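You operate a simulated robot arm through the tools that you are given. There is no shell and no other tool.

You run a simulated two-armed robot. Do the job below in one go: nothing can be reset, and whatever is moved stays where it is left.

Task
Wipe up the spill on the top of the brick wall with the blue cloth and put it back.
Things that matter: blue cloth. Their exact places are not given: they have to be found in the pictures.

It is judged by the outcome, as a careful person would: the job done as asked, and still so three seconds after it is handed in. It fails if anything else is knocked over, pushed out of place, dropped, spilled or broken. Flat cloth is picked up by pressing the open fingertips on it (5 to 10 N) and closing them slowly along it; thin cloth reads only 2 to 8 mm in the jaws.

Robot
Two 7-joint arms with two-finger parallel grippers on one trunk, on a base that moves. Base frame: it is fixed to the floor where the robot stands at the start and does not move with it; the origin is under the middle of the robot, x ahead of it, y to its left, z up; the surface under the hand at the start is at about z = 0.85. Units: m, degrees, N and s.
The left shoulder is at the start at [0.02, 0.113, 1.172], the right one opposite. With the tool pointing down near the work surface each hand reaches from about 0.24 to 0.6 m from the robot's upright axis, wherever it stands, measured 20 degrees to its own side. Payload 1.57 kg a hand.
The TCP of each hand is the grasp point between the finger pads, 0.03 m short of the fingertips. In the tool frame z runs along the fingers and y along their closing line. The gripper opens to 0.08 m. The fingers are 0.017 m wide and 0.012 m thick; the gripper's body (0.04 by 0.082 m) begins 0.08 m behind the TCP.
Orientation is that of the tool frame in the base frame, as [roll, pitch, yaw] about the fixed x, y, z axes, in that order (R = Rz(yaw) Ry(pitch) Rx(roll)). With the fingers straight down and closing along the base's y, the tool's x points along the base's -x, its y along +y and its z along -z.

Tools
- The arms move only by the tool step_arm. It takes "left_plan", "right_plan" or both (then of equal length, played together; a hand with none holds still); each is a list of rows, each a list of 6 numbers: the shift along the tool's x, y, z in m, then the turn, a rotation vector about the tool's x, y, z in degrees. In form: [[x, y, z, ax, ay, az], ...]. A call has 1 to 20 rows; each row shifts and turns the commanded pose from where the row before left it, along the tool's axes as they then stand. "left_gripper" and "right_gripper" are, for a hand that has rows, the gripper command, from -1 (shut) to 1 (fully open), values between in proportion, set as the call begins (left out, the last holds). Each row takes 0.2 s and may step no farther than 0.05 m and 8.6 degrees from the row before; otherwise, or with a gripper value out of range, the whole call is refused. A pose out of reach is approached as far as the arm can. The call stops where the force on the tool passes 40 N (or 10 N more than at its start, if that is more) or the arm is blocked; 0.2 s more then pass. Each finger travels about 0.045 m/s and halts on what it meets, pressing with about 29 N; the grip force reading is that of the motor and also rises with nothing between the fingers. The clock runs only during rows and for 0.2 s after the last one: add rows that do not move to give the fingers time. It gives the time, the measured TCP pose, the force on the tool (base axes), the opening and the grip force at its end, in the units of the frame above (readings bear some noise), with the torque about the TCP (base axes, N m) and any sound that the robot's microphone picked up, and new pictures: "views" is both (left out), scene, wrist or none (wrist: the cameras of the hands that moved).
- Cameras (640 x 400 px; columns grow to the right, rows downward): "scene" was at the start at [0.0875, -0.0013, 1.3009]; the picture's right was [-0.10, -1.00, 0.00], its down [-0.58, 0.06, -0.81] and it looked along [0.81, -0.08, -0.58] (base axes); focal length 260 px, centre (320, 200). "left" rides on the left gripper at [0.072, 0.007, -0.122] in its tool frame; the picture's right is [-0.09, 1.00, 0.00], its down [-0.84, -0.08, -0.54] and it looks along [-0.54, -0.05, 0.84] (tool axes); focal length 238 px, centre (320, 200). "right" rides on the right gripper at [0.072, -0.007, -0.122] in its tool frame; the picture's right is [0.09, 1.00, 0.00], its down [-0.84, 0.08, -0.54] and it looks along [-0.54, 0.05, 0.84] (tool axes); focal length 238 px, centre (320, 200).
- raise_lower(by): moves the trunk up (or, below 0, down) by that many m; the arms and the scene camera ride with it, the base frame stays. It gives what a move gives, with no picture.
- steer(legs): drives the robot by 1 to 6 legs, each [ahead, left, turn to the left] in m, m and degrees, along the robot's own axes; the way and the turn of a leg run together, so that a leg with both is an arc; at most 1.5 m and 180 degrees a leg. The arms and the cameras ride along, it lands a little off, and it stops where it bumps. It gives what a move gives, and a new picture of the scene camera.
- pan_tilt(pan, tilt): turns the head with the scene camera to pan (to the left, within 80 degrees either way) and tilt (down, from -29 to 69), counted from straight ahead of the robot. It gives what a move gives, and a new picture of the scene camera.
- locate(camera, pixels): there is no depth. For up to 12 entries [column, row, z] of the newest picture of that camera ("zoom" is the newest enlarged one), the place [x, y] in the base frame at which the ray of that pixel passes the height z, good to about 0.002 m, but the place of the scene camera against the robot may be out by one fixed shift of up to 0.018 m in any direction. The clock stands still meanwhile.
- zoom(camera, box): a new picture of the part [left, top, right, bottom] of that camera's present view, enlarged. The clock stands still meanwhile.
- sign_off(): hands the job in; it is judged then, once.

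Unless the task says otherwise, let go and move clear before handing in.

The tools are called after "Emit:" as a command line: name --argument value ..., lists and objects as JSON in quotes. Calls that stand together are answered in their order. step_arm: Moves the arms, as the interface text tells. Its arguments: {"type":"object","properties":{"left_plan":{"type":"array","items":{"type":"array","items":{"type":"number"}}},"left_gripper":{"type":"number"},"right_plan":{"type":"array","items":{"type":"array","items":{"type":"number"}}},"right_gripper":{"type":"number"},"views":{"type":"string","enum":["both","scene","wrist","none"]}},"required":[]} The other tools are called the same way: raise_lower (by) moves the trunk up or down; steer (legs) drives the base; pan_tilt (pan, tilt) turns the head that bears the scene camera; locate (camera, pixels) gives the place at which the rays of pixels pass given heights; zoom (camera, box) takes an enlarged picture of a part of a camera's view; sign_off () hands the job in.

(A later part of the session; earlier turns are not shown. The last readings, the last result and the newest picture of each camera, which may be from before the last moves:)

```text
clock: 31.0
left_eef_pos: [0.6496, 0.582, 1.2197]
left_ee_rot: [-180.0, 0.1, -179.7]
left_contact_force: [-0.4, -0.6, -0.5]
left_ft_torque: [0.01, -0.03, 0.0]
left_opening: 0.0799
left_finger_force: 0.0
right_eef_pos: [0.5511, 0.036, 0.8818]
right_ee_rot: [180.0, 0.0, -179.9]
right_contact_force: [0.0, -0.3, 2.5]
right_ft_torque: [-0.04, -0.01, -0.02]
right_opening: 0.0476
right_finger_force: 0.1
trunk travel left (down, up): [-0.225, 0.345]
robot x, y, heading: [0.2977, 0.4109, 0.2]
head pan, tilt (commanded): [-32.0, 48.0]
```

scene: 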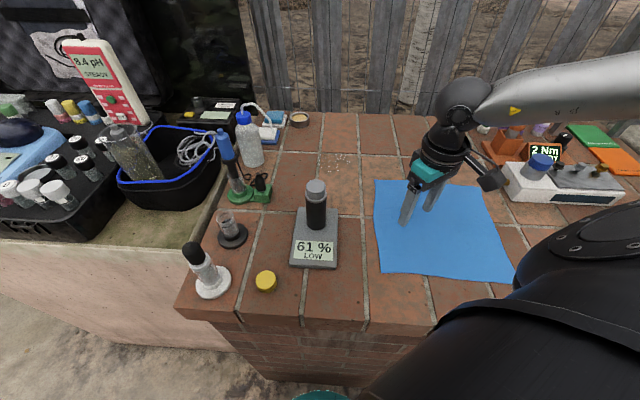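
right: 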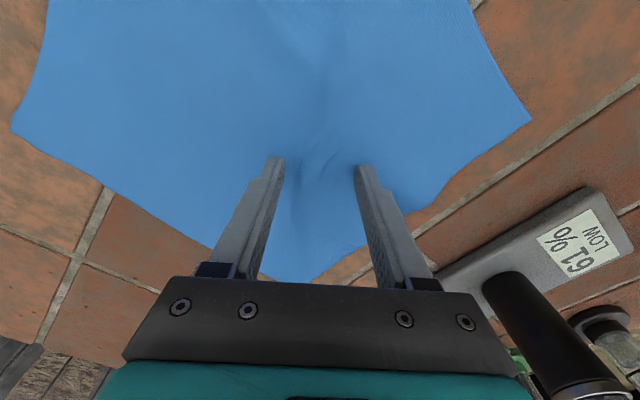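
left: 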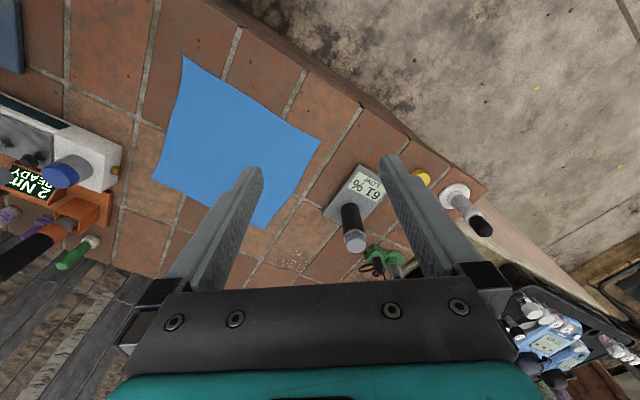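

The cloth is starting to ridge up between the fingertips; force dropped to 2.5 N. I'll press slightly more and keep closing.

Emit:
step_arm --right_plan '[[0, 0, 0.0006, 0, 0, 0], [0, 0, 0, 0, 0, 0]]' --right_gripper 0.0 --views "wrist"

```text
clock: 31.6
left_eef_pos: [0.648, 0.5832, 1.2198]
left_ee_rot: [180.0, -0.1, -179.9]
left_contact_force: [0.9, 0.1, -0.1]
left_ft_torque: [0.0, 0.0, 0.01]
left_opening: 0.0802
left_finger_force: 0.1
right_eef_pos: [0.5507, 0.0364, 0.8819]
right_ee_rot: [-180.0, 0.1, -179.9]
right_contact_force: [-0.9, 0.6, 6.0]
right_ft_torque: [0.03, 0.03, 0.01]
right_opening: 0.0401
right_finger_force: 0.3
trunk travel left (down, up): [-0.225, 0.345]
robot x, y, heading: [0.3024, 0.4131, 0.3]
head pan, tilt (commanded): [-32.0, 48.0]
```

right: 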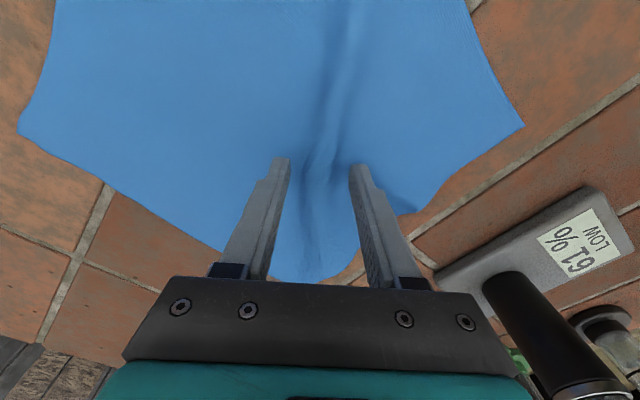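

The ridge between the fingers is growing at (325,150) and force is 6 N. I'll keep closing at the same pressure.

Emit:
step_arm --right_plan '[[0, 0, 0.0001, 0, 0, 0], [0, 0, 0, 0, 0, 0]]' --right_gripper -0.2 --views "none"

Emit:
step_arm --right_plan '[[0, 0, 0.0001, 0, 0, 0], [0, 0, 0, 0, 0, 0]]' --right_gripper -0.4 --views "wrist"

```text
clock: 32.2
left_eef_pos: [0.6482, 0.5823, 1.2183]
left_ee_rot: [180.0, 0.0, -179.8]
left_contact_force: [0.4, 0.3, -0.2]
left_ft_torque: [-0.01, 0.01, -0.01]
left_opening: 0.0796
left_finger_force: 0.0
right_eef_pos: [0.5519, 0.0363, 0.8816]
right_ee_rot: [-179.9, 0.2, -179.8]
right_contact_force: [-0.4, -0.6, 5.3]
right_ft_torque: [0.0, -0.03, 0.03]
right_opening: 0.0309
right_finger_force: 0.1
trunk travel left (down, up): [-0.225, 0.345]
robot x, y, heading: [0.3007, 0.4121, 0.3]
head pan, tilt (commanded): [-32.0, 48.0]
```

```text
clock: 32.8
left_eef_pos: [0.6493, 0.5826, 1.2197]
left_ee_rot: [179.9, 0.0, -179.9]
left_contact_force: [1.2, -1.0, -0.8]
left_ft_torque: [0.03, -0.02, -0.01]
left_opening: 0.08
left_finger_force: 0.1
right_eef_pos: [0.5509, 0.0366, 0.8804]
right_ee_rot: [180.0, 0.1, -179.9]
right_contact_force: [-0.3, 0.1, 6.8]
right_ft_torque: [-0.01, 0.02, -0.03]
right_opening: 0.0244
right_finger_force: 0.0
trunk travel left (down, up): [-0.225, 0.345]
robot x, y, heading: [0.3013, 0.4098, 0.1]
head pan, tilt (commanded): [-32.0, 48.0]
```

right: 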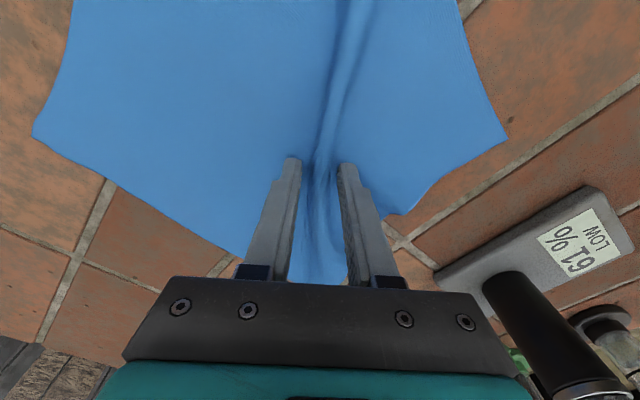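

A clean ridge now stands between the fingers at (322,170) with about 6 N of press. I'll finish closing slowly to pinch it.

Emit:
step_arm --right_plan '[[0, 0, 0, 0, 0, 0], [0, 0, 0, 0, 0, 0]]' --right_gripper -0.6 --views "none"

Emit:
step_arm --right_plan '[[0, 0, 0, 0, 0, 0], [0, 0, 0, 0, 0, 0]]' --right_gripper -0.8 --views "none"

Emit:
step_arm --right_plan '[[0, 0, 0, 0, 0, 0], [0, 0, 0, 0, 0, 0], [0, 0, 0, 0, 0, 0]]' --right_gripper -1.0 --views "wrist"

```text
clock: 33.4
left_eef_pos: [0.6494, 0.5819, 1.2189]
left_ee_rot: [180.0, 0.0, -179.8]
left_contact_force: [0.0, -0.5, -0.5]
left_ft_torque: [0.01, 0.02, -0.02]
left_opening: 0.0799
left_finger_force: 0.1
right_eef_pos: [0.5517, 0.0364, 0.8811]
right_ee_rot: [-179.9, 0.1, -179.9]
right_contact_force: [-0.4, -0.4, 8.5]
right_ft_torque: [0.01, -0.02, -0.03]
right_opening: 0.0146
right_finger_force: 0.1
trunk travel left (down, up): [-0.225, 0.345]
robot x, y, heading: [0.2996, 0.4135, 0.1]
head pan, tilt (commanded): [-32.0, 48.0]
```

```text
clock: 34.0
left_eef_pos: [0.6496, 0.5819, 1.2192]
left_ee_rot: [180.0, 0.0, -179.7]
left_contact_force: [0.1, -0.5, 0.3]
left_ft_torque: [0.0, -0.01, 0.0]
left_opening: 0.0801
left_finger_force: 0.1
right_eef_pos: [0.551, 0.0358, 0.8817]
right_ee_rot: [-180.0, 0.1, -180.0]
right_contact_force: [-0.3, 1.1, 8.0]
right_ft_torque: [-0.02, 0.01, -0.02]
right_opening: 0.0082
right_finger_force: 0.4
trunk travel left (down, up): [-0.225, 0.345]
robot x, y, heading: [0.2968, 0.4112, 0.0]
head pan, tilt (commanded): [-32.0, 48.0]
```

```text
clock: 34.8
left_eef_pos: [0.6488, 0.5831, 1.2195]
left_ee_rot: [-180.0, 0.0, -179.8]
left_contact_force: [0.4, -0.4, -0.8]
left_ft_torque: [-0.01, 0.01, -0.04]
left_opening: 0.0795
left_finger_force: 0.0
right_eef_pos: [0.5519, 0.0369, 0.8805]
right_ee_rot: [-179.9, 0.2, -179.9]
right_contact_force: [0.3, -0.1, 8.7]
right_ft_torque: [-0.03, -0.03, 0.02]
right_opening: 0.0023
right_finger_force: 23.4
trunk travel left (down, up): [-0.225, 0.345]
robot x, y, heading: [0.2995, 0.4111, 0.1]
head pan, tilt (commanded): [-32.0, 48.0]
```

right: 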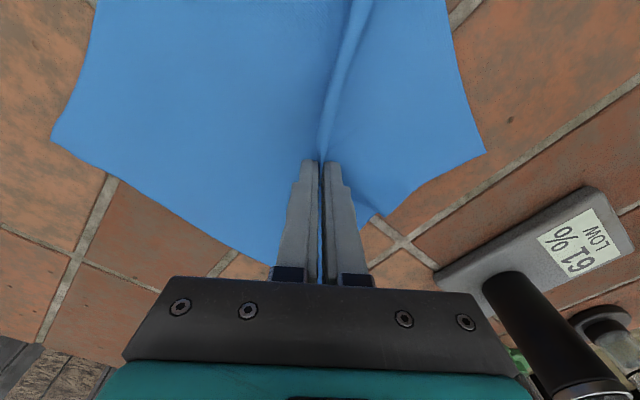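

The opening reads 2.3 mm with blue cloth visible between the pads, which suggests a pinch. I'll lift 4 cm and check that the cloth comes up.

Emit:
step_arm --right_plan '[[0, 0, -0.01, 0, 0, 0], [0, 0, -0.015, 0, 0, 0], [0, 0, -0.015, 0, 0, 0], [0, 0, 0, 0, 0, 0]]' --views "both"

```text
clock: 35.8
left_eef_pos: [0.6494, 0.5826, 1.2188]
left_ee_rot: [179.9, -0.1, -179.8]
left_contact_force: [-0.2, 0.0, -0.2]
left_ft_torque: [0.01, -0.04, -0.03]
left_opening: 0.0801
left_finger_force: 0.1
right_eef_pos: [0.5512, 0.0367, 0.9204]
right_ee_rot: [180.0, 0.1, -179.9]
right_contact_force: [0.2, -0.6, 0.9]
right_ft_torque: [-0.01, -0.02, -0.01]
right_opening: 0.0024
right_finger_force: 23.5
trunk travel left (down, up): [-0.225, 0.345]
robot x, y, heading: [0.2978, 0.414, -0.0]
head pan, tilt (commanded): [-32.0, 48.0]
```

scene: 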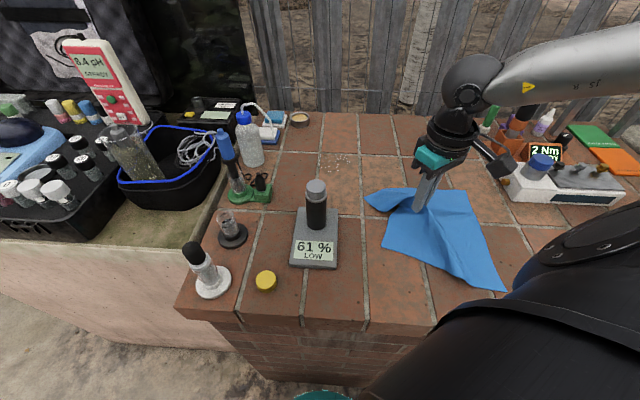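
right: 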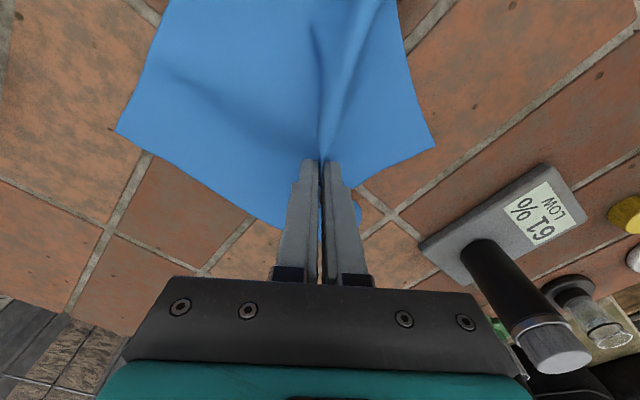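

The cloth is held firmly and lifting. I'll raise it fully clear and carry it to a point behind the spill, over bare bricks at about (0.682,-0.06), away from the meter.

Emit:
step_arm --right_plan '[[0, 0, -0.035, 0, 0, 0], [0, 0, -0.035, 0, 0, 0], [0, 0, -0.035, 0, 0, 0], [0, 0, -0.035, 0, 0, 0], [0, 0, -0.03, 0, 0, 0], [0, 0, 0, 0, 0, 0], [-0.026, -0.019, 0, 0, 0, 0], [-0.026, -0.019, 0, 0, 0, 0], [-0.026, -0.019, 0, 0, 0, 0], [-0.026, -0.019, 0, 0, 0, 0], [-0.027, -0.02, 0, 0, 0, 0], [0, 0, 0, 0, 0, 0], [0, 0, 0, 0, 0, 0], [0, 0, 0, 0, 0, 0]]' --views "both"

```text
clock: 38.8
left_eef_pos: [0.6499, 0.582, 1.2194]
left_ee_rot: [-180.0, 0.0, -179.7]
left_contact_force: [0.5, 0.8, 0.1]
left_ft_torque: [0.02, 0.06, 0.0]
left_opening: 0.0799
left_finger_force: 0.0
right_eef_pos: [0.6647, -0.031, 1.093]
right_ee_rot: [-179.3, 0.2, -178.8]
right_contact_force: [0.1, -0.7, 0.2]
right_ft_torque: [-0.05, 0.0, 0.02]
right_opening: 0.0022
right_finger_force: 23.8
right hand out of reach, approached as far as the arm can: row 10, 11
trunk travel left (down, up): [-0.225, 0.345]
robot x, y, heading: [0.2983, 0.4112, -0.1]
head pan, tilt (commanded): [-32.0, 48.0]
```

scene: 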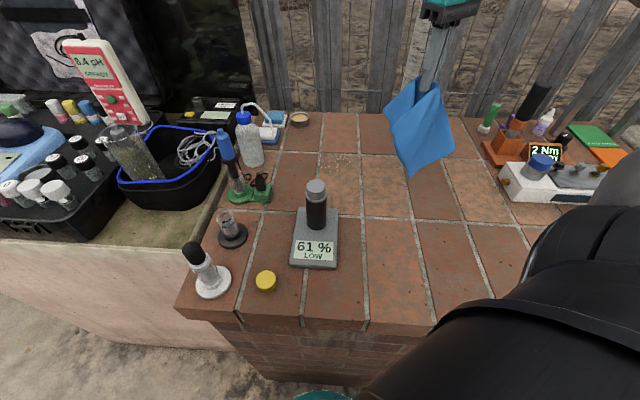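
right: 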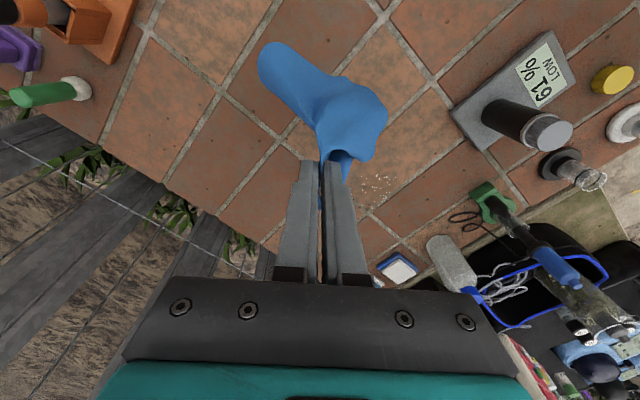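

The cloth hangs freely and clear of everything; the arm's reach limit at this height held it at (0.665,-0.031), which is fine. Now I'll lay it down toward the spill, descending while moving in the far-left direction so the tail trails behind over bare brick.

Emit:
step_arm --right_plan '[[-0.012, 0.01, 0.035, 0, 0, 0], [-0.014, 0.011, 0.035, 0, 0, 0], [-0.016, 0.013, 0.035, 0, 0, 0], [-0.018, 0.014, 0.033, 0, 0, 0], [-0.018, 0.014, 0.033, 0, 0, 0], [-0.018, 0.014, 0.025, 0, 0, 0], [0, 0, 0, 0, 0, 0], [0, 0, 0, 0, 0, 0]]' --views "both"

```text
clock: 40.6
left_eef_pos: [0.6487, 0.5829, 1.2194]
left_ee_rot: [180.0, -0.1, -179.8]
left_contact_force: [0.4, 0.5, -0.2]
left_ft_torque: [0.0, 0.0, 0.0]
left_opening: 0.0798
left_finger_force: 0.1
right_eef_pos: [0.76, 0.045, 0.8968]
right_ee_rot: [180.0, 0.1, -179.9]
right_contact_force: [0.0, -0.5, -0.3]
right_ft_torque: [-0.02, -0.01, 0.0]
right_opening: 0.0022
right_finger_force: 24.4
trunk travel left (down, up): [-0.225, 0.345]
robot x, y, heading: [0.2975, 0.412, 0.2]
head pan, tilt (commanded): [-32.0, 48.0]
```

scene: 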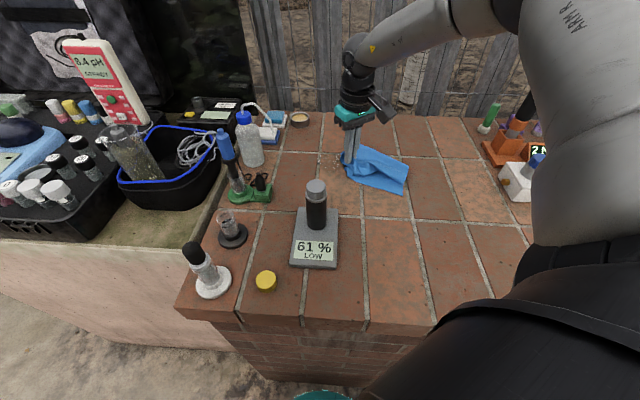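
right: 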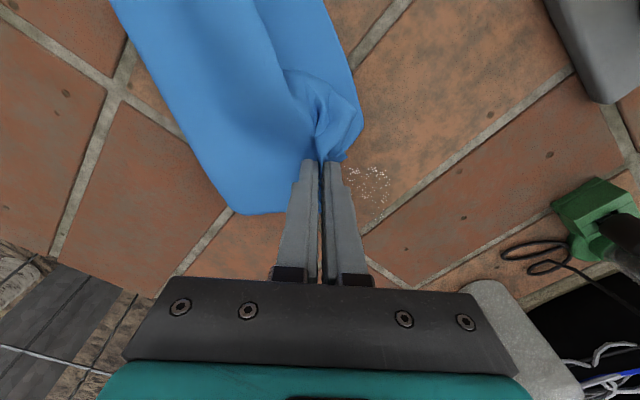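

The cloth is laid out behind the hand with the spill ring visible just right of the fingertips at (368,185). I'll press down gently and read the force.

Emit:
step_arm --right_plan '[[0, 0, 0.006, 0, 0, 0], [0, 0, 0.004, 0, 0, 0], [0, 0, 0.002, 0, 0, 0], [0, 0, 0, 0, 0, 0]]' --views "none"

```text
clock: 41.6
left_eef_pos: [0.648, 0.5822, 1.2184]
left_ee_rot: [-180.0, 0.0, -179.8]
left_contact_force: [0.4, -0.6, 0.7]
left_ft_torque: [0.04, 0.0, 0.0]
left_opening: 0.0801
left_finger_force: 0.0
right_eef_pos: [0.7586, 0.0445, 0.8858]
right_ee_rot: [-179.9, 0.1, -179.9]
right_contact_force: [-0.5, 0.7, 3.4]
right_ft_torque: [0.01, 0.02, -0.01]
right_opening: 0.0025
right_finger_force: 23.6
trunk travel left (down, up): [-0.225, 0.345]
robot x, y, heading: [0.2994, 0.4084, -0.1]
head pan, tilt (commanded): [-32.0, 48.0]
```

Contact is light at 3.4 N through the cloth. I'll add about 1 mm of press and make the first two strokes across the near side of the spill.

Emit:
step_arm --right_plan '[[0, 0, 0.0008, 0, 0, 0], [0, -0.0125, 0, 0, 0, 0], [0, -0.0125, 0, 0, 0, 0], [0, 0.024, 0, 0, 0, 0], [0, 0.024, 0, 0, 0, 0], [0, 0.024, 0, 0, 0, 0], [0, 0.024, 0, 0, 0, 0], [-0.014, 0, 0, 0, 0, 0], [0, -0.024, 0, 0, 0, 0], [0, -0.024, 0, 0, 0, 0], [0, -0.024, 0, 0, 0, 0], [0, -0.024, 0, 0, 0, 0], [0, 0, 0, 0, 0, 0]]' --views "both"

```text
clock: 44.4
left_eef_pos: [0.65, 0.5819, 1.2178]
left_ee_rot: [180.0, 0.0, -179.8]
left_contact_force: [0.3, 0.8, -0.2]
left_ft_torque: [0.03, 0.05, 0.01]
left_opening: 0.0799
left_finger_force: 0.1
right_eef_pos: [0.7562, 0.0321, 0.8929]
right_ee_rot: [-179.8, 0.2, 180.0]
right_contact_force: [-0.5, 0.3, -0.7]
right_ft_torque: [-0.02, 0.0, 0.03]
right_opening: 0.0022
right_finger_force: 23.5
right hand out of reach, approached as far as the arm can: row 2, 3, 12
trunk travel left (down, up): [-0.225, 0.345]
robot x, y, heading: [0.2983, 0.4134, 0.1]
head pan, tilt (commanded): [-32.0, 48.0]
```

scene: 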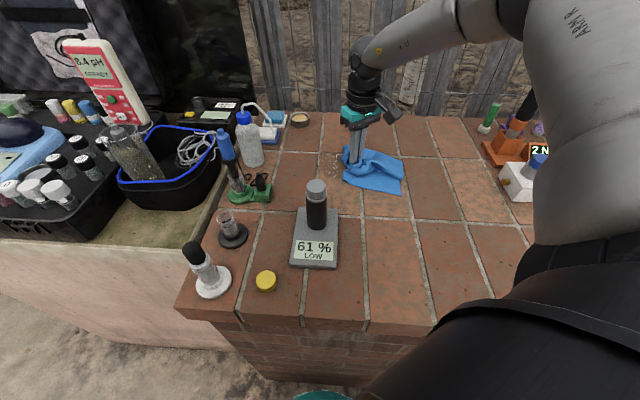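
right: 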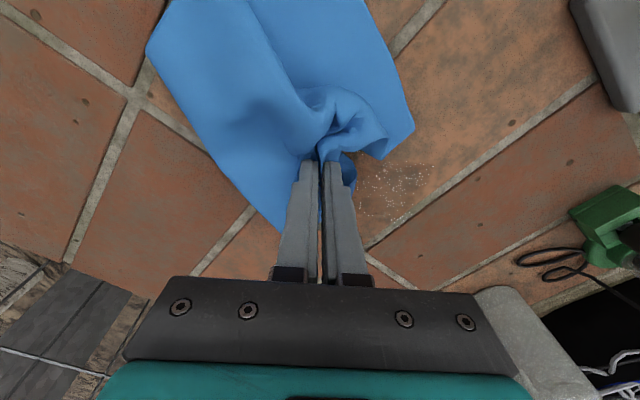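

The arm hit its reach limit going right of y=0.045 and rode up to z 0.893, so that stroke barely pressed. I'll lift slightly and tilt the tool 20 degrees outward to gain reach before pressing again.

Emit:
step_arm --right_plan '[[0, 0, -0.012, 0, 0, 0], [0, 0, 0, 0, -5, 0], [0, 0, 0, 0, -5, 0], [0, 0, 0, 0, -5, 0], [0, 0, 0, 0, -5, 0], [0, 0, 0, 0, 0, 0]]' --views "both"

```text
clock: 45.8
left_eef_pos: [0.6493, 0.5821, 1.2189]
left_ee_rot: [179.9, 0.1, -179.8]
left_contact_force: [0.0, 0.8, 0.7]
left_ft_torque: [0.02, 0.02, -0.04]
left_opening: 0.0801
left_finger_force: 0.1
right_eef_pos: [0.7568, 0.032, 0.9041]
right_ee_rot: [180.0, 20.1, -179.9]
right_contact_force: [0.3, -0.5, 0.2]
right_ft_torque: [0.02, -0.01, 0.03]
right_opening: 0.0022
right_finger_force: 23.8
trunk travel left (down, up): [-0.225, 0.345]
robot x, y, heading: [0.2988, 0.4134, 0.3]
head pan, tilt (commanded): [-32.0, 48.0]
```

scene: 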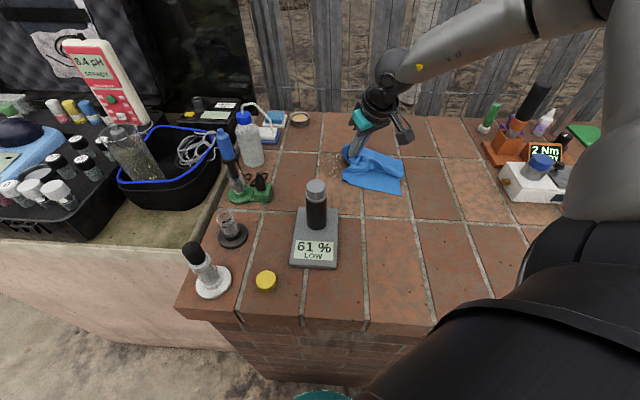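
right: 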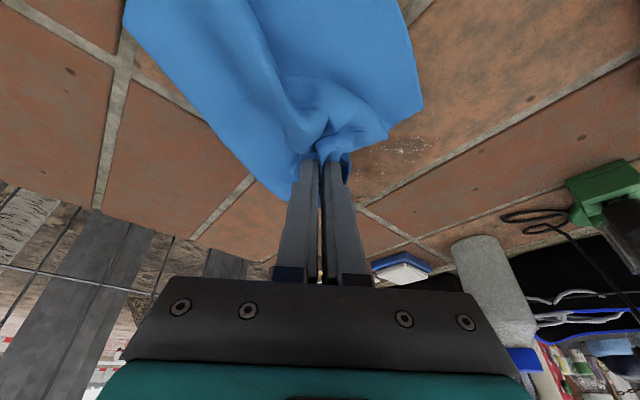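

The tilted hand holds the pose properly at (0.757,0.032). I'll lower in small vertical steps until I feel light contact.

Emit:
step_arm --right_plan '[[0.0034, 0, 0.0094, 0, 0, 0], [0.0017, 0, 0.0047, 0, 0, 0], [0.0007, 0, 0.0019, 0, 0, 0], [0, 0, 0, 0, 0, 0]]' --views "none"

```text
clock: 46.8
left_eef_pos: [0.6482, 0.5816, 1.2188]
left_ee_rot: [179.9, -0.1, -179.8]
left_contact_force: [-0.4, 0.2, 0.0]
left_ft_torque: [-0.04, 0.0, -0.02]
left_opening: 0.0802
left_finger_force: 0.2
right_eef_pos: [0.7573, 0.0318, 0.8878]
right_ee_rot: [-180.0, 20.0, -179.9]
right_contact_force: [-0.3, 0.2, 0.8]
right_ft_torque: [0.01, 0.01, -0.03]
right_opening: 0.0023
right_finger_force: 23.4
trunk travel left (down, up): [-0.225, 0.345]
robot x, y, heading: [0.2987, 0.4123, 0.2]
head pan, tilt (commanded): [-32.0, 48.0]
```

Emit:
step_arm --right_plan '[[0.0007, 0, 0.0019, 0, 0, 0], [0.0004, 0, 0.001, 0, 0, 0], [0, 0, 0, 0, 0, 0]]' --views "none"

```text
clock: 47.6
left_eef_pos: [0.6481, 0.5815, 1.219]
left_ee_rot: [-180.0, 0.0, -179.8]
left_contact_force: [0.6, 0.4, -0.3]
left_ft_torque: [-0.02, 0.01, -0.03]
left_opening: 0.08
left_finger_force: 0.0
right_eef_pos: [0.7566, 0.034, 0.8853]
right_ee_rot: [179.9, 20.2, -179.9]
right_contact_force: [1.7, 0.7, 3.6]
right_ft_torque: [0.04, -0.02, 0.0]
right_opening: 0.0023
right_finger_force: 23.8
trunk travel left (down, up): [-0.225, 0.345]
robot x, y, heading: [0.2973, 0.4105, 0.0]
head pan, tilt (commanded): [-32.0, 48.0]
```

Contact is 3.6 N with the tilt. I'll press about half a millimetre more and run two strokes across the near part of the spill.

Emit:
step_arm --right_plan '[[0.0002, 0, 0.0005, 0, 0, 0], [0, 0.0205, 0, 0, 0, 0], [0, 0.0205, 0, 0, 0, 0], [0, 0.0205, 0, 0, 0, 0], [0, 0.0205, 0, 0, 0, 0], [-0.0132, 0, 0.0048, 0, 0, 0], [0, -0.023, 0, 0, 0, 0], [0, -0.023, 0, 0, 0, 0], [0, -0.023, 0, 0, 0, 0], [0, -0.023, 0, 0, 0, 0], [0, 0, 0, 0, 0, 0]]' --views "both"

```text
clock: 50.0
left_eef_pos: [0.6482, 0.5822, 1.2181]
left_ee_rot: [180.0, 0.2, -179.8]
left_contact_force: [-0.8, -0.4, 1.0]
left_ft_torque: [0.02, -0.01, -0.01]
left_opening: 0.0798
left_finger_force: 0.0
right_eef_pos: [0.7715, 0.022, 0.883]
right_ee_rot: [179.9, 20.1, -179.8]
right_contact_force: [-0.7, 4.5, 9.3]
right_ft_torque: [0.1, -0.03, 0.02]
right_opening: 0.0023
right_finger_force: 23.6
trunk travel left (down, up): [-0.225, 0.345]
robot x, y, heading: [0.2952, 0.4103, 0.0]
head pan, tilt (commanded): [-32.0, 48.0]
```

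scene: 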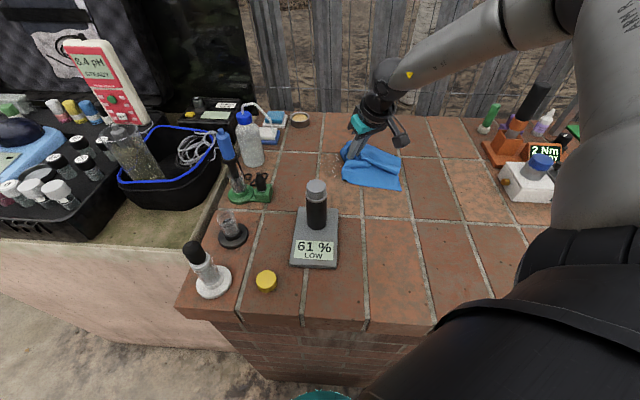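
right: 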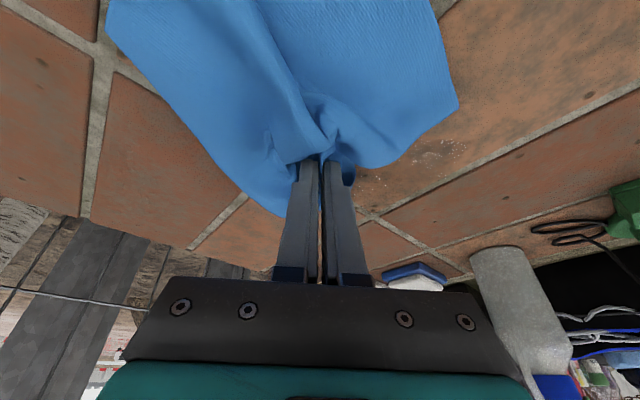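

The press is 9 N with steady friction and the nearer part of the spill looks cleaner. I'll zoom in to see what is left at (400,165).

Emit:
zoom --camera "right" --box '[320, 120, 500, 232]'

Emit:
step_arm --right_plan '[[-0.0113, 0, 0.0041, 0, 0, 0], [0, 0.0235, 0, 0, 0, 0], [0, 0.0235, 0, 0, 0, 0], [0, 0.0235, 0, 0, 0, 0], [0, 0.0235, 0, 0, 0, 0], [-0.0113, 0, 0.0041, 0, 0, 0], [0, -0.0235, 0, 0, 0, 0], [0, -0.0235, 0, 0, 0, 0], [0, -0.0235, 0, 0, 0, 0], [0, -0.0235, 0, 0, 0, 0], [0, 0, 0, 0, 0, 0]]' --views "both"

```text
3.56 times, centred on (410, 176) of right
```

zoom: 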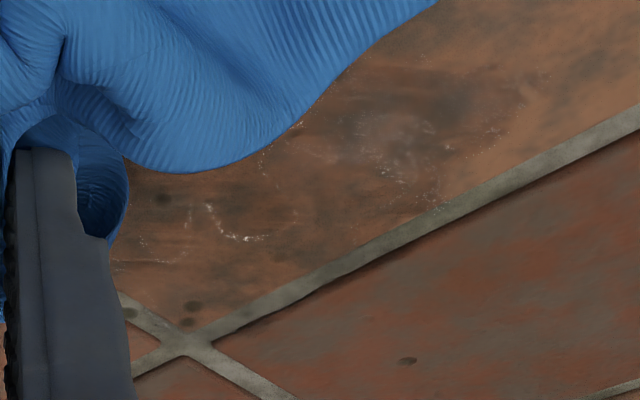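

```text
clock: 52.4
left_eef_pos: [0.6481, 0.5824, 1.2187]
left_ee_rot: [180.0, 0.2, -179.9]
left_contact_force: [-0.6, 0.7, -0.3]
left_ft_torque: [-0.01, -0.03, 0.03]
left_opening: 0.0797
left_finger_force: 0.1
right_eef_pos: [0.7951, 0.0217, 0.8845]
right_ee_rot: [-179.9, 20.2, -179.8]
right_contact_force: [0.5, 3.1, 9.0]
right_ft_torque: [0.12, 0.02, 0.0]
right_opening: 0.0021
right_finger_force: 23.2
trunk travel left (down, up): [-0.225, 0.345]
robot x, y, heading: [0.2998, 0.4094, 0.2]
head pan, tilt (commanded): [-32.0, 48.0]
```

scene: 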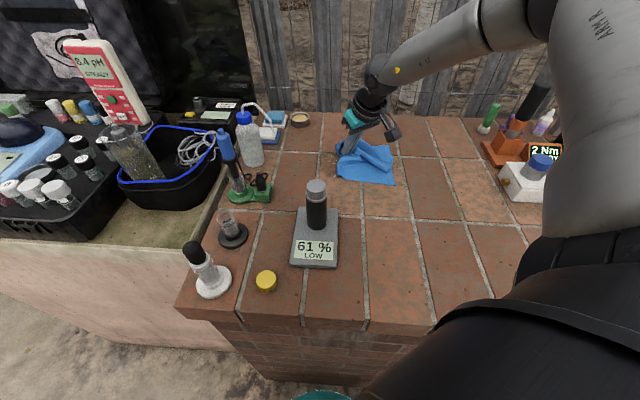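
right: 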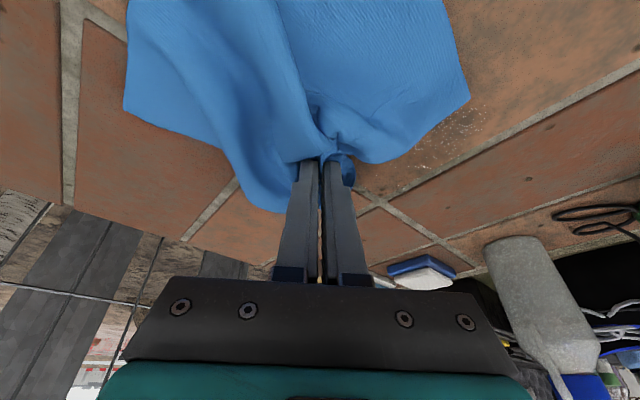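

Two more strokes done at about 9 N. I'll continue with the next rows toward the far edge of the spill (x 0.807 to 0.845).

Emit:
step_arm --right_plan '[[-0.0113, 0, 0.0041, 0, 0, 0], [0, 0.0235, 0, 0, 0, 0], [0, 0.0235, 0, 0, 0, 0], [0, 0.0235, 0, 0, 0, 0], [0, 0.0235, 0, 0, 0, 0], [-0.0113, 0, 0.0041, 0, 0, 0], [0, -0.0235, 0, 0, 0, 0], [0, -0.0235, 0, 0, 0, 0], [0, -0.0235, 0, 0, 0, 0], [-0.0113, 0, 0.0041, 0, 0, 0], [0, 0.0225, 0, 0, 0, 0], [0, 0.0225, 0, 0, 0, 0], [0, 0.0225, 0, 0, 0, 0], [-0.0113, 0, 0.0041, 0, 0, 0], [0, -0.02, 0, 0, 0, 0], [0, -0.02, 0, 0, 0, 0], [0, 0, 0, 0, 0, 0]]' --views "both"

```text
clock: 56.0
left_eef_pos: [0.6477, 0.5824, 1.2198]
left_ee_rot: [-180.0, 0.1, -179.8]
left_contact_force: [-0.4, 0.3, -0.4]
left_ft_torque: [-0.04, -0.02, -0.03]
left_opening: 0.0803
left_finger_force: 0.1
right_eef_pos: [0.8408, 0.0736, 0.8835]
right_ee_rot: [-179.8, 20.3, -179.9]
right_contact_force: [0.4, 2.6, 7.2]
right_ft_torque: [0.11, 0.01, 0.0]
right_opening: 0.0024
right_finger_force: 23.8
trunk travel left (down, up): [-0.225, 0.345]
robot x, y, heading: [0.2971, 0.4135, 0.2]
head pan, tilt (commanded): [-32.0, 48.0]
```

scene: 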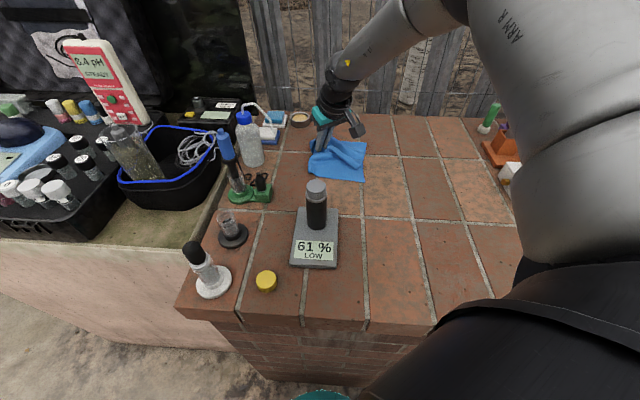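
right: 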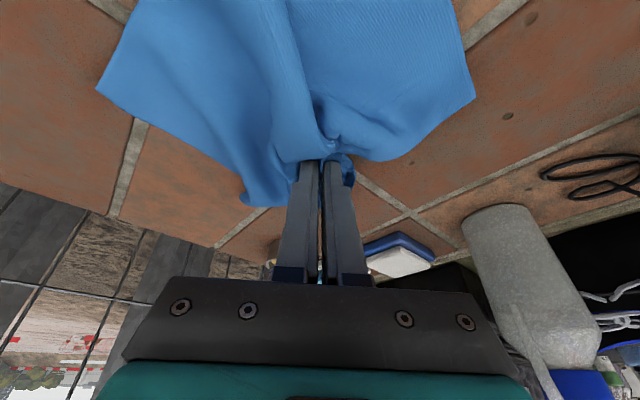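

The whole patch has been covered with strokes at 7–9 N. I'll lift the cloth and draw back over bare bricks to see whether any of the spill remains.

Emit:
step_arm --right_plan '[[-0.0114, 0, -0.0313, 0, 0, 0], [-0.0114, 0, -0.0313, 0, 0, 0], [-0.0114, 0, -0.0313, 0, 0, 0], [-0.0114, 0, -0.0313, 0, 0, 0], [0.0376, -0.02, -0.0137, 0, 0, 0], [0.0376, -0.02, -0.0137, 0, 0, 0], [0.0376, -0.02, -0.0137, 0, 0, 0], [0.0282, -0.01, -0.0103, 0, 0, 0], [0, 0, 0, 0, 0, 0], [0, 0, 0, 0, 0, 0]]' --views "both"

```text
clock: 58.2
left_eef_pos: [0.6496, 0.5806, 1.2179]
left_ee_rot: [180.0, 0.0, -179.8]
left_contact_force: [-0.6, -0.7, -0.1]
left_ft_torque: [0.0, 0.03, 0.01]
left_opening: 0.0801
left_finger_force: 0.0
right_eef_pos: [0.6924, 0.0046, 1.0167]
right_ee_rot: [-179.9, 20.1, -179.9]
right_contact_force: [-0.1, 0.0, -0.4]
right_ft_torque: [0.0, 0.0, -0.01]
right_opening: 0.0024
right_finger_force: 23.5
trunk travel left (down, up): [-0.225, 0.345]
robot x, y, heading: [0.2937, 0.4138, 0.0]
head pan, tilt (commanded): [-32.0, 48.0]
```

scene: 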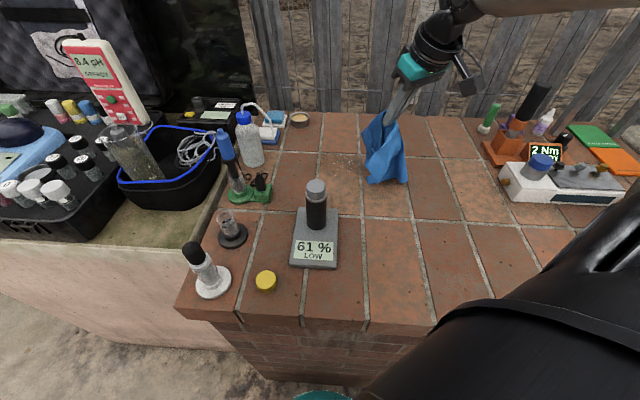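
right: 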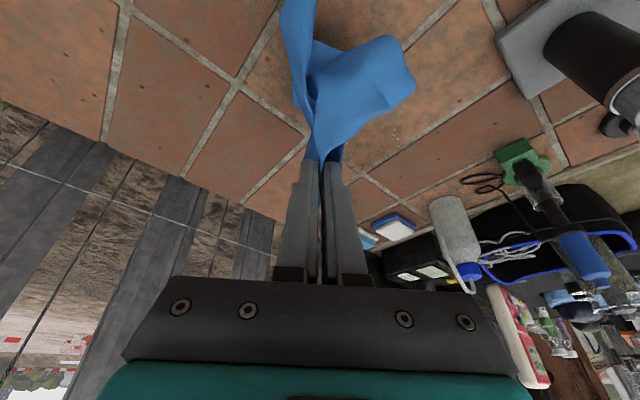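

Emit:
zoom --camera "scene" --box '[290, 120, 410, 195]'

Emit:
zoom --camera "right" --box '[330, 70, 490, 170]'

```text
5.33 times, centred on (350, 158) of scene
```

zoom: 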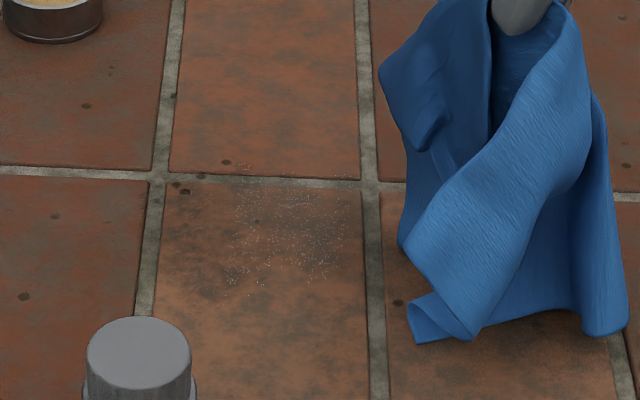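

```text
4.00 times, centred on (410, 120) of right
```

zoom: 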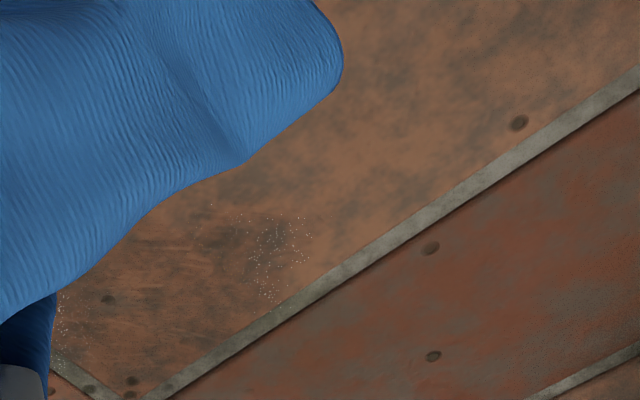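

There is visibly less residue, but some specks remain at zoom (195–310, 205–305) and by the finger at (65,330). I'll locate them for a second pass.

Emit:
locate --camera "zoom" --pixels '[[210, 205, 0.85], [300, 215, 0.85], [310, 240, 0.85], [270, 305, 0.85], [200, 240, 0.85], [65, 300, 0.85], [65, 365, 0.85], [260, 260, 0.85], [120, 250, 0.85], [140, 390, 0.85]]'

Emit:
locate --camera "scene" --pixels '[[334, 153, 0.85], [352, 153, 0.85], [334, 173, 0.85], [352, 173, 0.85], [345, 162, 0.85], [319.5, 154, 0.85], [333, 180, 0.85]]'

```text
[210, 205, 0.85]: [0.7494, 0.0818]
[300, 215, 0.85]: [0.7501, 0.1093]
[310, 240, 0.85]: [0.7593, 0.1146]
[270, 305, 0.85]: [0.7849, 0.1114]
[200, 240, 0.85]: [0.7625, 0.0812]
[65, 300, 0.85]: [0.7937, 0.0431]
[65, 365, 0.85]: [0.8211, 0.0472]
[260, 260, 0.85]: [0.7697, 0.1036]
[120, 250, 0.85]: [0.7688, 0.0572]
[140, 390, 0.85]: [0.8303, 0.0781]
```

```text
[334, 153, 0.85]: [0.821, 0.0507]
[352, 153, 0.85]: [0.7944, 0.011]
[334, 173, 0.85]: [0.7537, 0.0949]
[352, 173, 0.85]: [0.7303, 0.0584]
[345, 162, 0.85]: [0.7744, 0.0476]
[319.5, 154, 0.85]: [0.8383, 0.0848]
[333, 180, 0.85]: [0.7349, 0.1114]
```

Remaining specks lie mostly in x 0.74–0.82, y 0.01–0.115. I'll lower the cloth again at the near side of the patch for a second, denser pass.

Emit:
step_arm --right_plan '[[-0.0013, 0.0113, 0.0351, 0, 0, 0], [-0.0013, 0.0113, 0.0351, 0, 0, 0], [-0.0013, 0.0113, 0.0351, 0, 0, 0], [-0.0013, 0.0113, 0.0335, 0, 0, 0], [0, 0, 0, 0, 0, 0], [0.0007, 0, 0.0019, 0, 0, 0], [0, 0, 0, 0, 0, 0]]' --views "none"

```text
clock: 59.8
left_eef_pos: [0.649, 0.5811, 1.2196]
left_ee_rot: [179.9, -0.1, -179.9]
left_contact_force: [0.5, -0.4, 0.1]
left_ft_torque: [-0.02, 0.03, -0.01]
left_opening: 0.0797
left_finger_force: 0.0
right_eef_pos: [0.7446, 0.0488, 0.8865]
right_ee_rot: [179.9, 20.1, -180.0]
right_contact_force: [0.8, 0.8, 0.9]
right_ft_torque: [0.01, -0.01, -0.01]
right_opening: 0.0022
right_finger_force: 24.1
trunk travel left (down, up): [-0.225, 0.345]
robot x, y, heading: [0.2961, 0.4131, -0.1]
head pan, tilt (commanded): [-32.0, 48.0]
```

Emit:
step_arm --right_plan '[[0.0007, 0, 0.0019, 0, 0, 0], [0.0003, 0, 0.0008, 0, 0, 0], [0, 0, 0, 0, 0, 0]]' --views "none"

```text
clock: 60.6
left_eef_pos: [0.6484, 0.583, 1.2196]
left_ee_rot: [180.0, 0.1, -179.8]
left_contact_force: [-0.5, -0.2, 0.3]
left_ft_torque: [-0.03, 0.0, 0.0]
left_opening: 0.0796
left_finger_force: 0.0
right_eef_pos: [0.746, 0.0484, 0.8835]
right_ee_rot: [179.9, 20.3, -179.9]
right_contact_force: [-0.4, 0.8, 7.6]
right_ft_torque: [-0.07, 0.03, -0.01]
right_opening: 0.0021
right_finger_force: 23.9
trunk travel left (down, up): [-0.225, 0.345]
robot x, y, heading: [0.3003, 0.4111, 0.0]
head pan, tilt (commanded): [-32.0, 48.0]
```

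The press is at 7.6 N. I'll run a denser serpentine over the patch, 1 cm between strokes, starting from its near edge.

Emit:
step_arm --right_plan '[[0, -0.0215, 0, 0, 0, 0], [0, -0.0215, 0, 0, 0, 0], [0, 0.023, 0, 0, 0, 0], [0, 0.023, 0, 0, 0, 0], [0, 0.023, 0, 0, 0, 0], [0, 0.023, 0, 0, 0, 0], [0, 0.023, 0, 0, 0, 0], [-0.0094, 0, 0.0034, 0, 0, 0], [0, -0.022, 0, 0, 0, 0], [0, -0.022, 0, 0, 0, 0], [0, -0.022, 0, 0, 0, 0], [0, -0.022, 0, 0, 0, 0], [0, -0.022, 0, 0, 0, 0], [-0.0094, 0, 0.0034, 0, 0, 0], [0, 0.022, 0, 0, 0, 0], [0, 0.022, 0, 0, 0, 0], [0, 0.022, 0, 0, 0, 0], [0, 0.022, 0, 0, 0, 0], [0, 0.022, 0, 0, 0, 0], [0, 0, 0, 0, 0, 0]]' --views "wrist"

```text
clock: 64.8
left_eef_pos: [0.6489, 0.5815, 1.2196]
left_ee_rot: [179.9, 0.1, -179.7]
left_contact_force: [-1.2, -0.1, 0.8]
left_ft_torque: [0.0, 0.0, 0.0]
left_opening: 0.0801
left_finger_force: 0.0
right_eef_pos: [0.7641, 0.1203, 0.8841]
right_ee_rot: [179.9, 20.2, -179.9]
right_contact_force: [0.9, -0.6, 3.3]
right_ft_torque: [-0.05, 0.0, 0.01]
right_opening: 0.0022
right_finger_force: 24.0
trunk travel left (down, up): [-0.225, 0.345]
robot x, y, heading: [0.2975, 0.4123, 0.1]
head pan, tilt (commanded): [-32.0, 48.0]
```

right: 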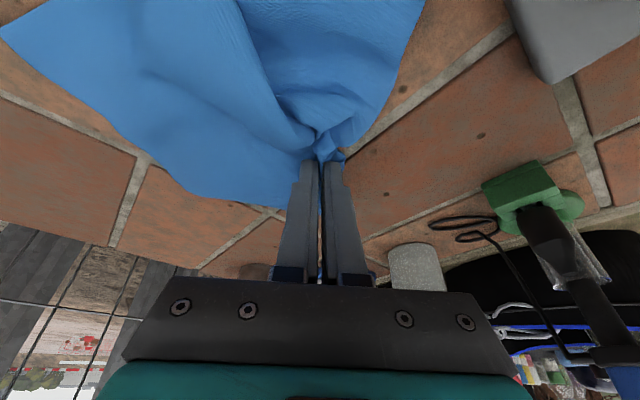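

The force eased to 3.3 N on the left end, so I'll add a bit of press and continue the serpentine through the middle.

Emit:
step_arm --right_plan '[[-0.0092, 0, 0.0038, 0, 0, 0], [0, -0.022, 0, 0, 0, 0], [0, -0.022, 0, 0, 0, 0], [0, -0.022, 0, 0, 0, 0], [0, -0.022, 0, 0, 0, 0], [0, -0.022, 0, 0, 0, 0], [-0.0094, 0, 0.0034, 0, 0, 0], [0, 0.022, 0, 0, 0, 0], [0, 0.022, 0, 0, 0, 0], [0, 0.022, 0, 0, 0, 0], [0, 0.022, 0, 0, 0, 0], [0, 0.022, 0, 0, 0, 0], [-0.0094, 0, 0.0034, 0, 0, 0], [0, -0.022, 0, 0, 0, 0], [0, -0.022, 0, 0, 0, 0], [0, -0.022, 0, 0, 0, 0], [0, -0.022, 0, 0, 0, 0], [0, -0.022, 0, 0, 0, 0], [0, 0, 0, 0, 0, 0]]' --views "wrist"

```text
clock: 68.8
left_eef_pos: [0.649, 0.5816, 1.2194]
left_ee_rot: [-179.9, 0.0, -179.9]
left_contact_force: [0.0, -0.1, 0.5]
left_ft_torque: [0.03, -0.01, 0.0]
left_opening: 0.0799
left_finger_force: 0.1
right_eef_pos: [0.7949, 0.0104, 0.8824]
right_ee_rot: [-180.0, 20.1, -180.0]
right_contact_force: [-0.8, 1.5, 4.5]
right_ft_torque: [0.03, 0.02, 0.0]
right_opening: 0.0022
right_finger_force: 24.3
trunk travel left (down, up): [-0.225, 0.345]
robot x, y, heading: [0.299, 0.4126, -0.0]
head pan, tilt (commanded): [-32.0, 48.0]
```

right: 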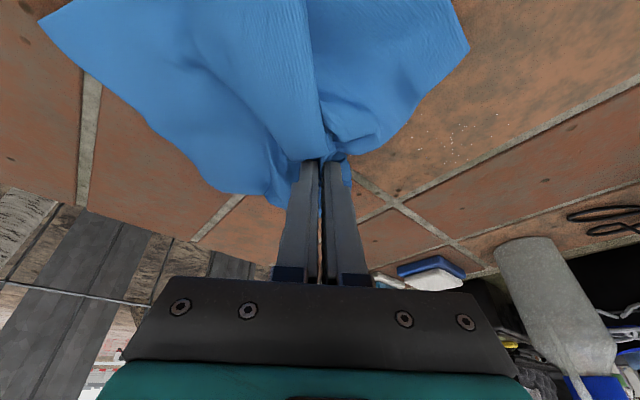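

Specks are still visible on the left side around (450,140). I'll zoom in and locate them.

Emit:
zoom --camera "right" --box '[340, 80, 540, 205]'

Emit:
locate --camera "right" --pixels '[[415, 135, 0.85], [430, 122, 0.85], [470, 125, 0.85], [497, 115, 0.85], [455, 165, 0.85], [425, 165, 0.85], [395, 190, 0.85]]'

```text
3.20 times, centred on (440, 142) of right
```

zoom: 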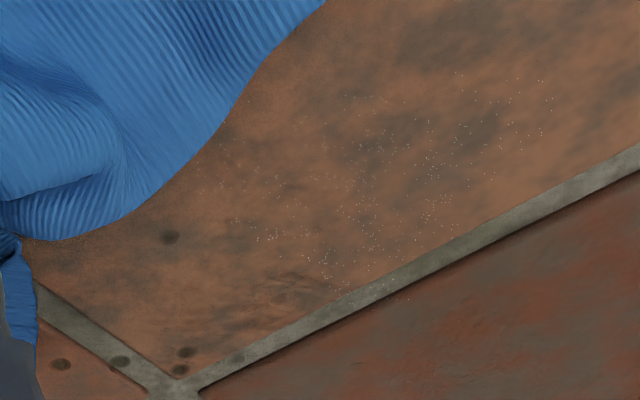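

```text
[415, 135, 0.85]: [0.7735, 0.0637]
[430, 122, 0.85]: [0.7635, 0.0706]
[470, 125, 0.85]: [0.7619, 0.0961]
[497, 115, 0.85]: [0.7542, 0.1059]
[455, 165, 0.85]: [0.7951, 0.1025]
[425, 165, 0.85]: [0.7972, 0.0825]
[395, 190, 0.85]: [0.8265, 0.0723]
```

The stain has mostly gone; sparse specks remain at x 0.75–0.80, y 0.06–0.11. I'll press slightly more and concentrate strokes there.

Emit:
step_arm --right_plan '[[0.0002, 0, 0.0006, 0, 0, 0], [0, 0.022, 0, 0, 0, 0], [0, 0.022, 0, 0, 0, 0], [0, 0.022, 0, 0, 0, 0], [0, 0.022, 0, 0, 0, 0], [0, 0.022, 0, 0, 0, 0], [0.0085, 0, -0.0031, 0, 0, 0], [0, -0.02, 0, 0, 0, 0], [0, -0.02, 0, 0, 0, 0], [0, -0.02, 0, 0, 0, 0], [0, -0.02, 0, 0, 0, 0], [0.0085, 0, -0.0031, 0, 0, 0], [0, 0.02, 0, 0, 0, 0], [0, 0.02, 0, 0, 0, 0], [0, 0.02, 0, 0, 0, 0], [0, 0.02, 0, 0, 0, 0], [0, 0, 0, 0, 0, 0]]' --views "none"

Emit:
step_arm --right_plan '[[0.0085, 0, -0.0031, 0, 0, 0], [0, -0.02, 0, 0, 0, 0], [0, -0.02, 0, 0, 0, 0], [0, -0.02, 0, 0, 0, 0], [0, -0.02, 0, 0, 0, 0], [0.0085, 0, -0.0031, 0, 0, 0], [0, 0.02, 0, 0, 0, 0], [0, 0.02, 0, 0, 0, 0], [0, 0.02, 0, 0, 0, 0], [0, 0.02, 0, 0, 0, 0], [0.0085, 0, -0.0031, 0, 0, 0], [0, -0.02, 0, 0, 0, 0], [0, -0.02, 0, 0, 0, 0], [0, -0.02, 0, 0, 0, 0], [0, -0.02, 0, 0, 0, 0], [0, 0, 0, 0, 0, 0]]' --views "both"

```text
clock: 72.4
left_eef_pos: [0.6475, 0.5825, 1.2179]
left_ee_rot: [180.0, 0.1, -179.8]
left_contact_force: [1.0, -0.2, -0.3]
left_ft_torque: [-0.03, 0.02, -0.01]
left_opening: 0.0799
left_finger_force: 0.0
right_eef_pos: [0.7762, 0.1204, 0.8828]
right_ee_rot: [180.0, 20.1, -179.8]
right_contact_force: [0.1, -5.2, 13.6]
right_ft_torque: [-0.18, 0.0, -0.03]
right_opening: 0.002
right_finger_force: 23.9
trunk travel left (down, up): [-0.225, 0.345]
robot x, y, heading: [0.296, 0.414, 0.1]
head pan, tilt (commanded): [-32.0, 48.0]
```

```text
clock: 75.8
left_eef_pos: [0.6484, 0.584, 1.2194]
left_ee_rot: [179.9, 0.1, -179.9]
left_contact_force: [-0.4, 0.2, 0.1]
left_ft_torque: [-0.02, 0.04, 0.01]
left_opening: 0.0798
left_finger_force: 0.1
right_eef_pos: [0.7493, 0.0404, 0.883]
right_ee_rot: [180.0, 20.2, -180.0]
right_contact_force: [0.5, 4.7, 13.5]
right_ft_torque: [0.11, -0.02, -0.01]
right_opening: 0.0022
right_finger_force: 24.1
trunk travel left (down, up): [-0.225, 0.345]
robot x, y, heading: [0.2975, 0.408, 0.1]
head pan, tilt (commanded): [-32.0, 48.0]
```

scene: 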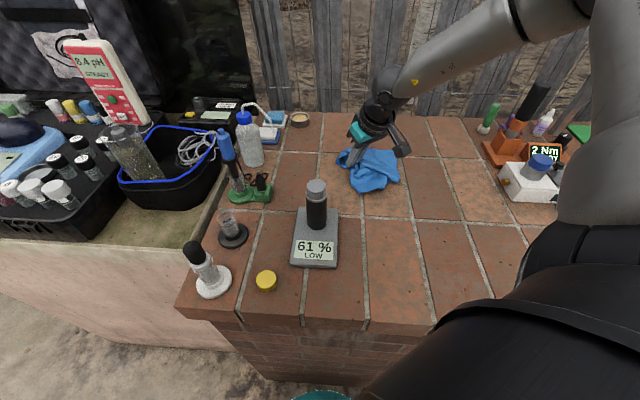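
right: 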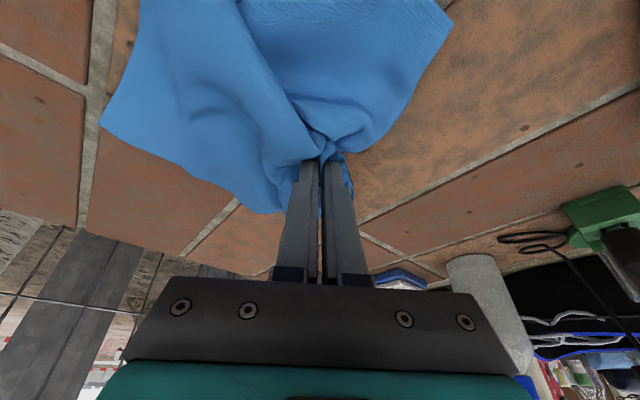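

The force averaged about 13 N on this pass and the bricks right of the hand around (420,170) now look clean. I'll zoom in on both views to check for leftovers.

Emit:
zoom --camera "right" --box '[330, 90, 530, 215]'

Emit:
zoom --camera "scene" --box '[280, 120, 400, 195]'

```text
3.20 times, centred on (430, 152) of right
```

zoom: 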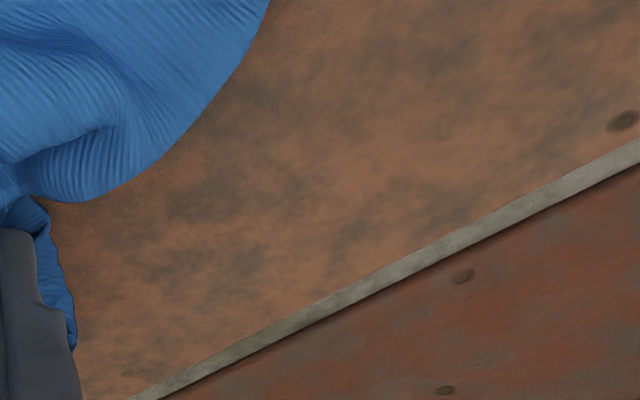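

```text
5.33 times, centred on (340, 158) of scene
```

zoom: 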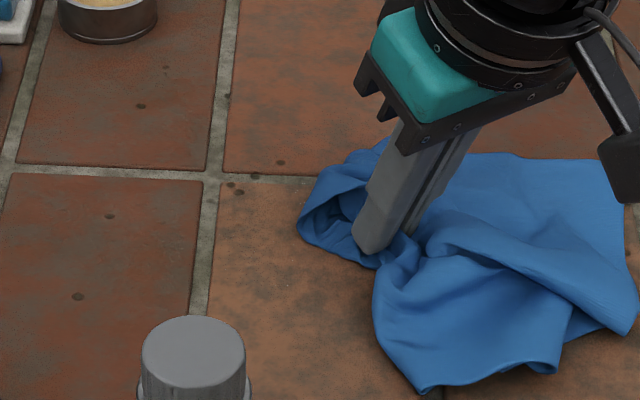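

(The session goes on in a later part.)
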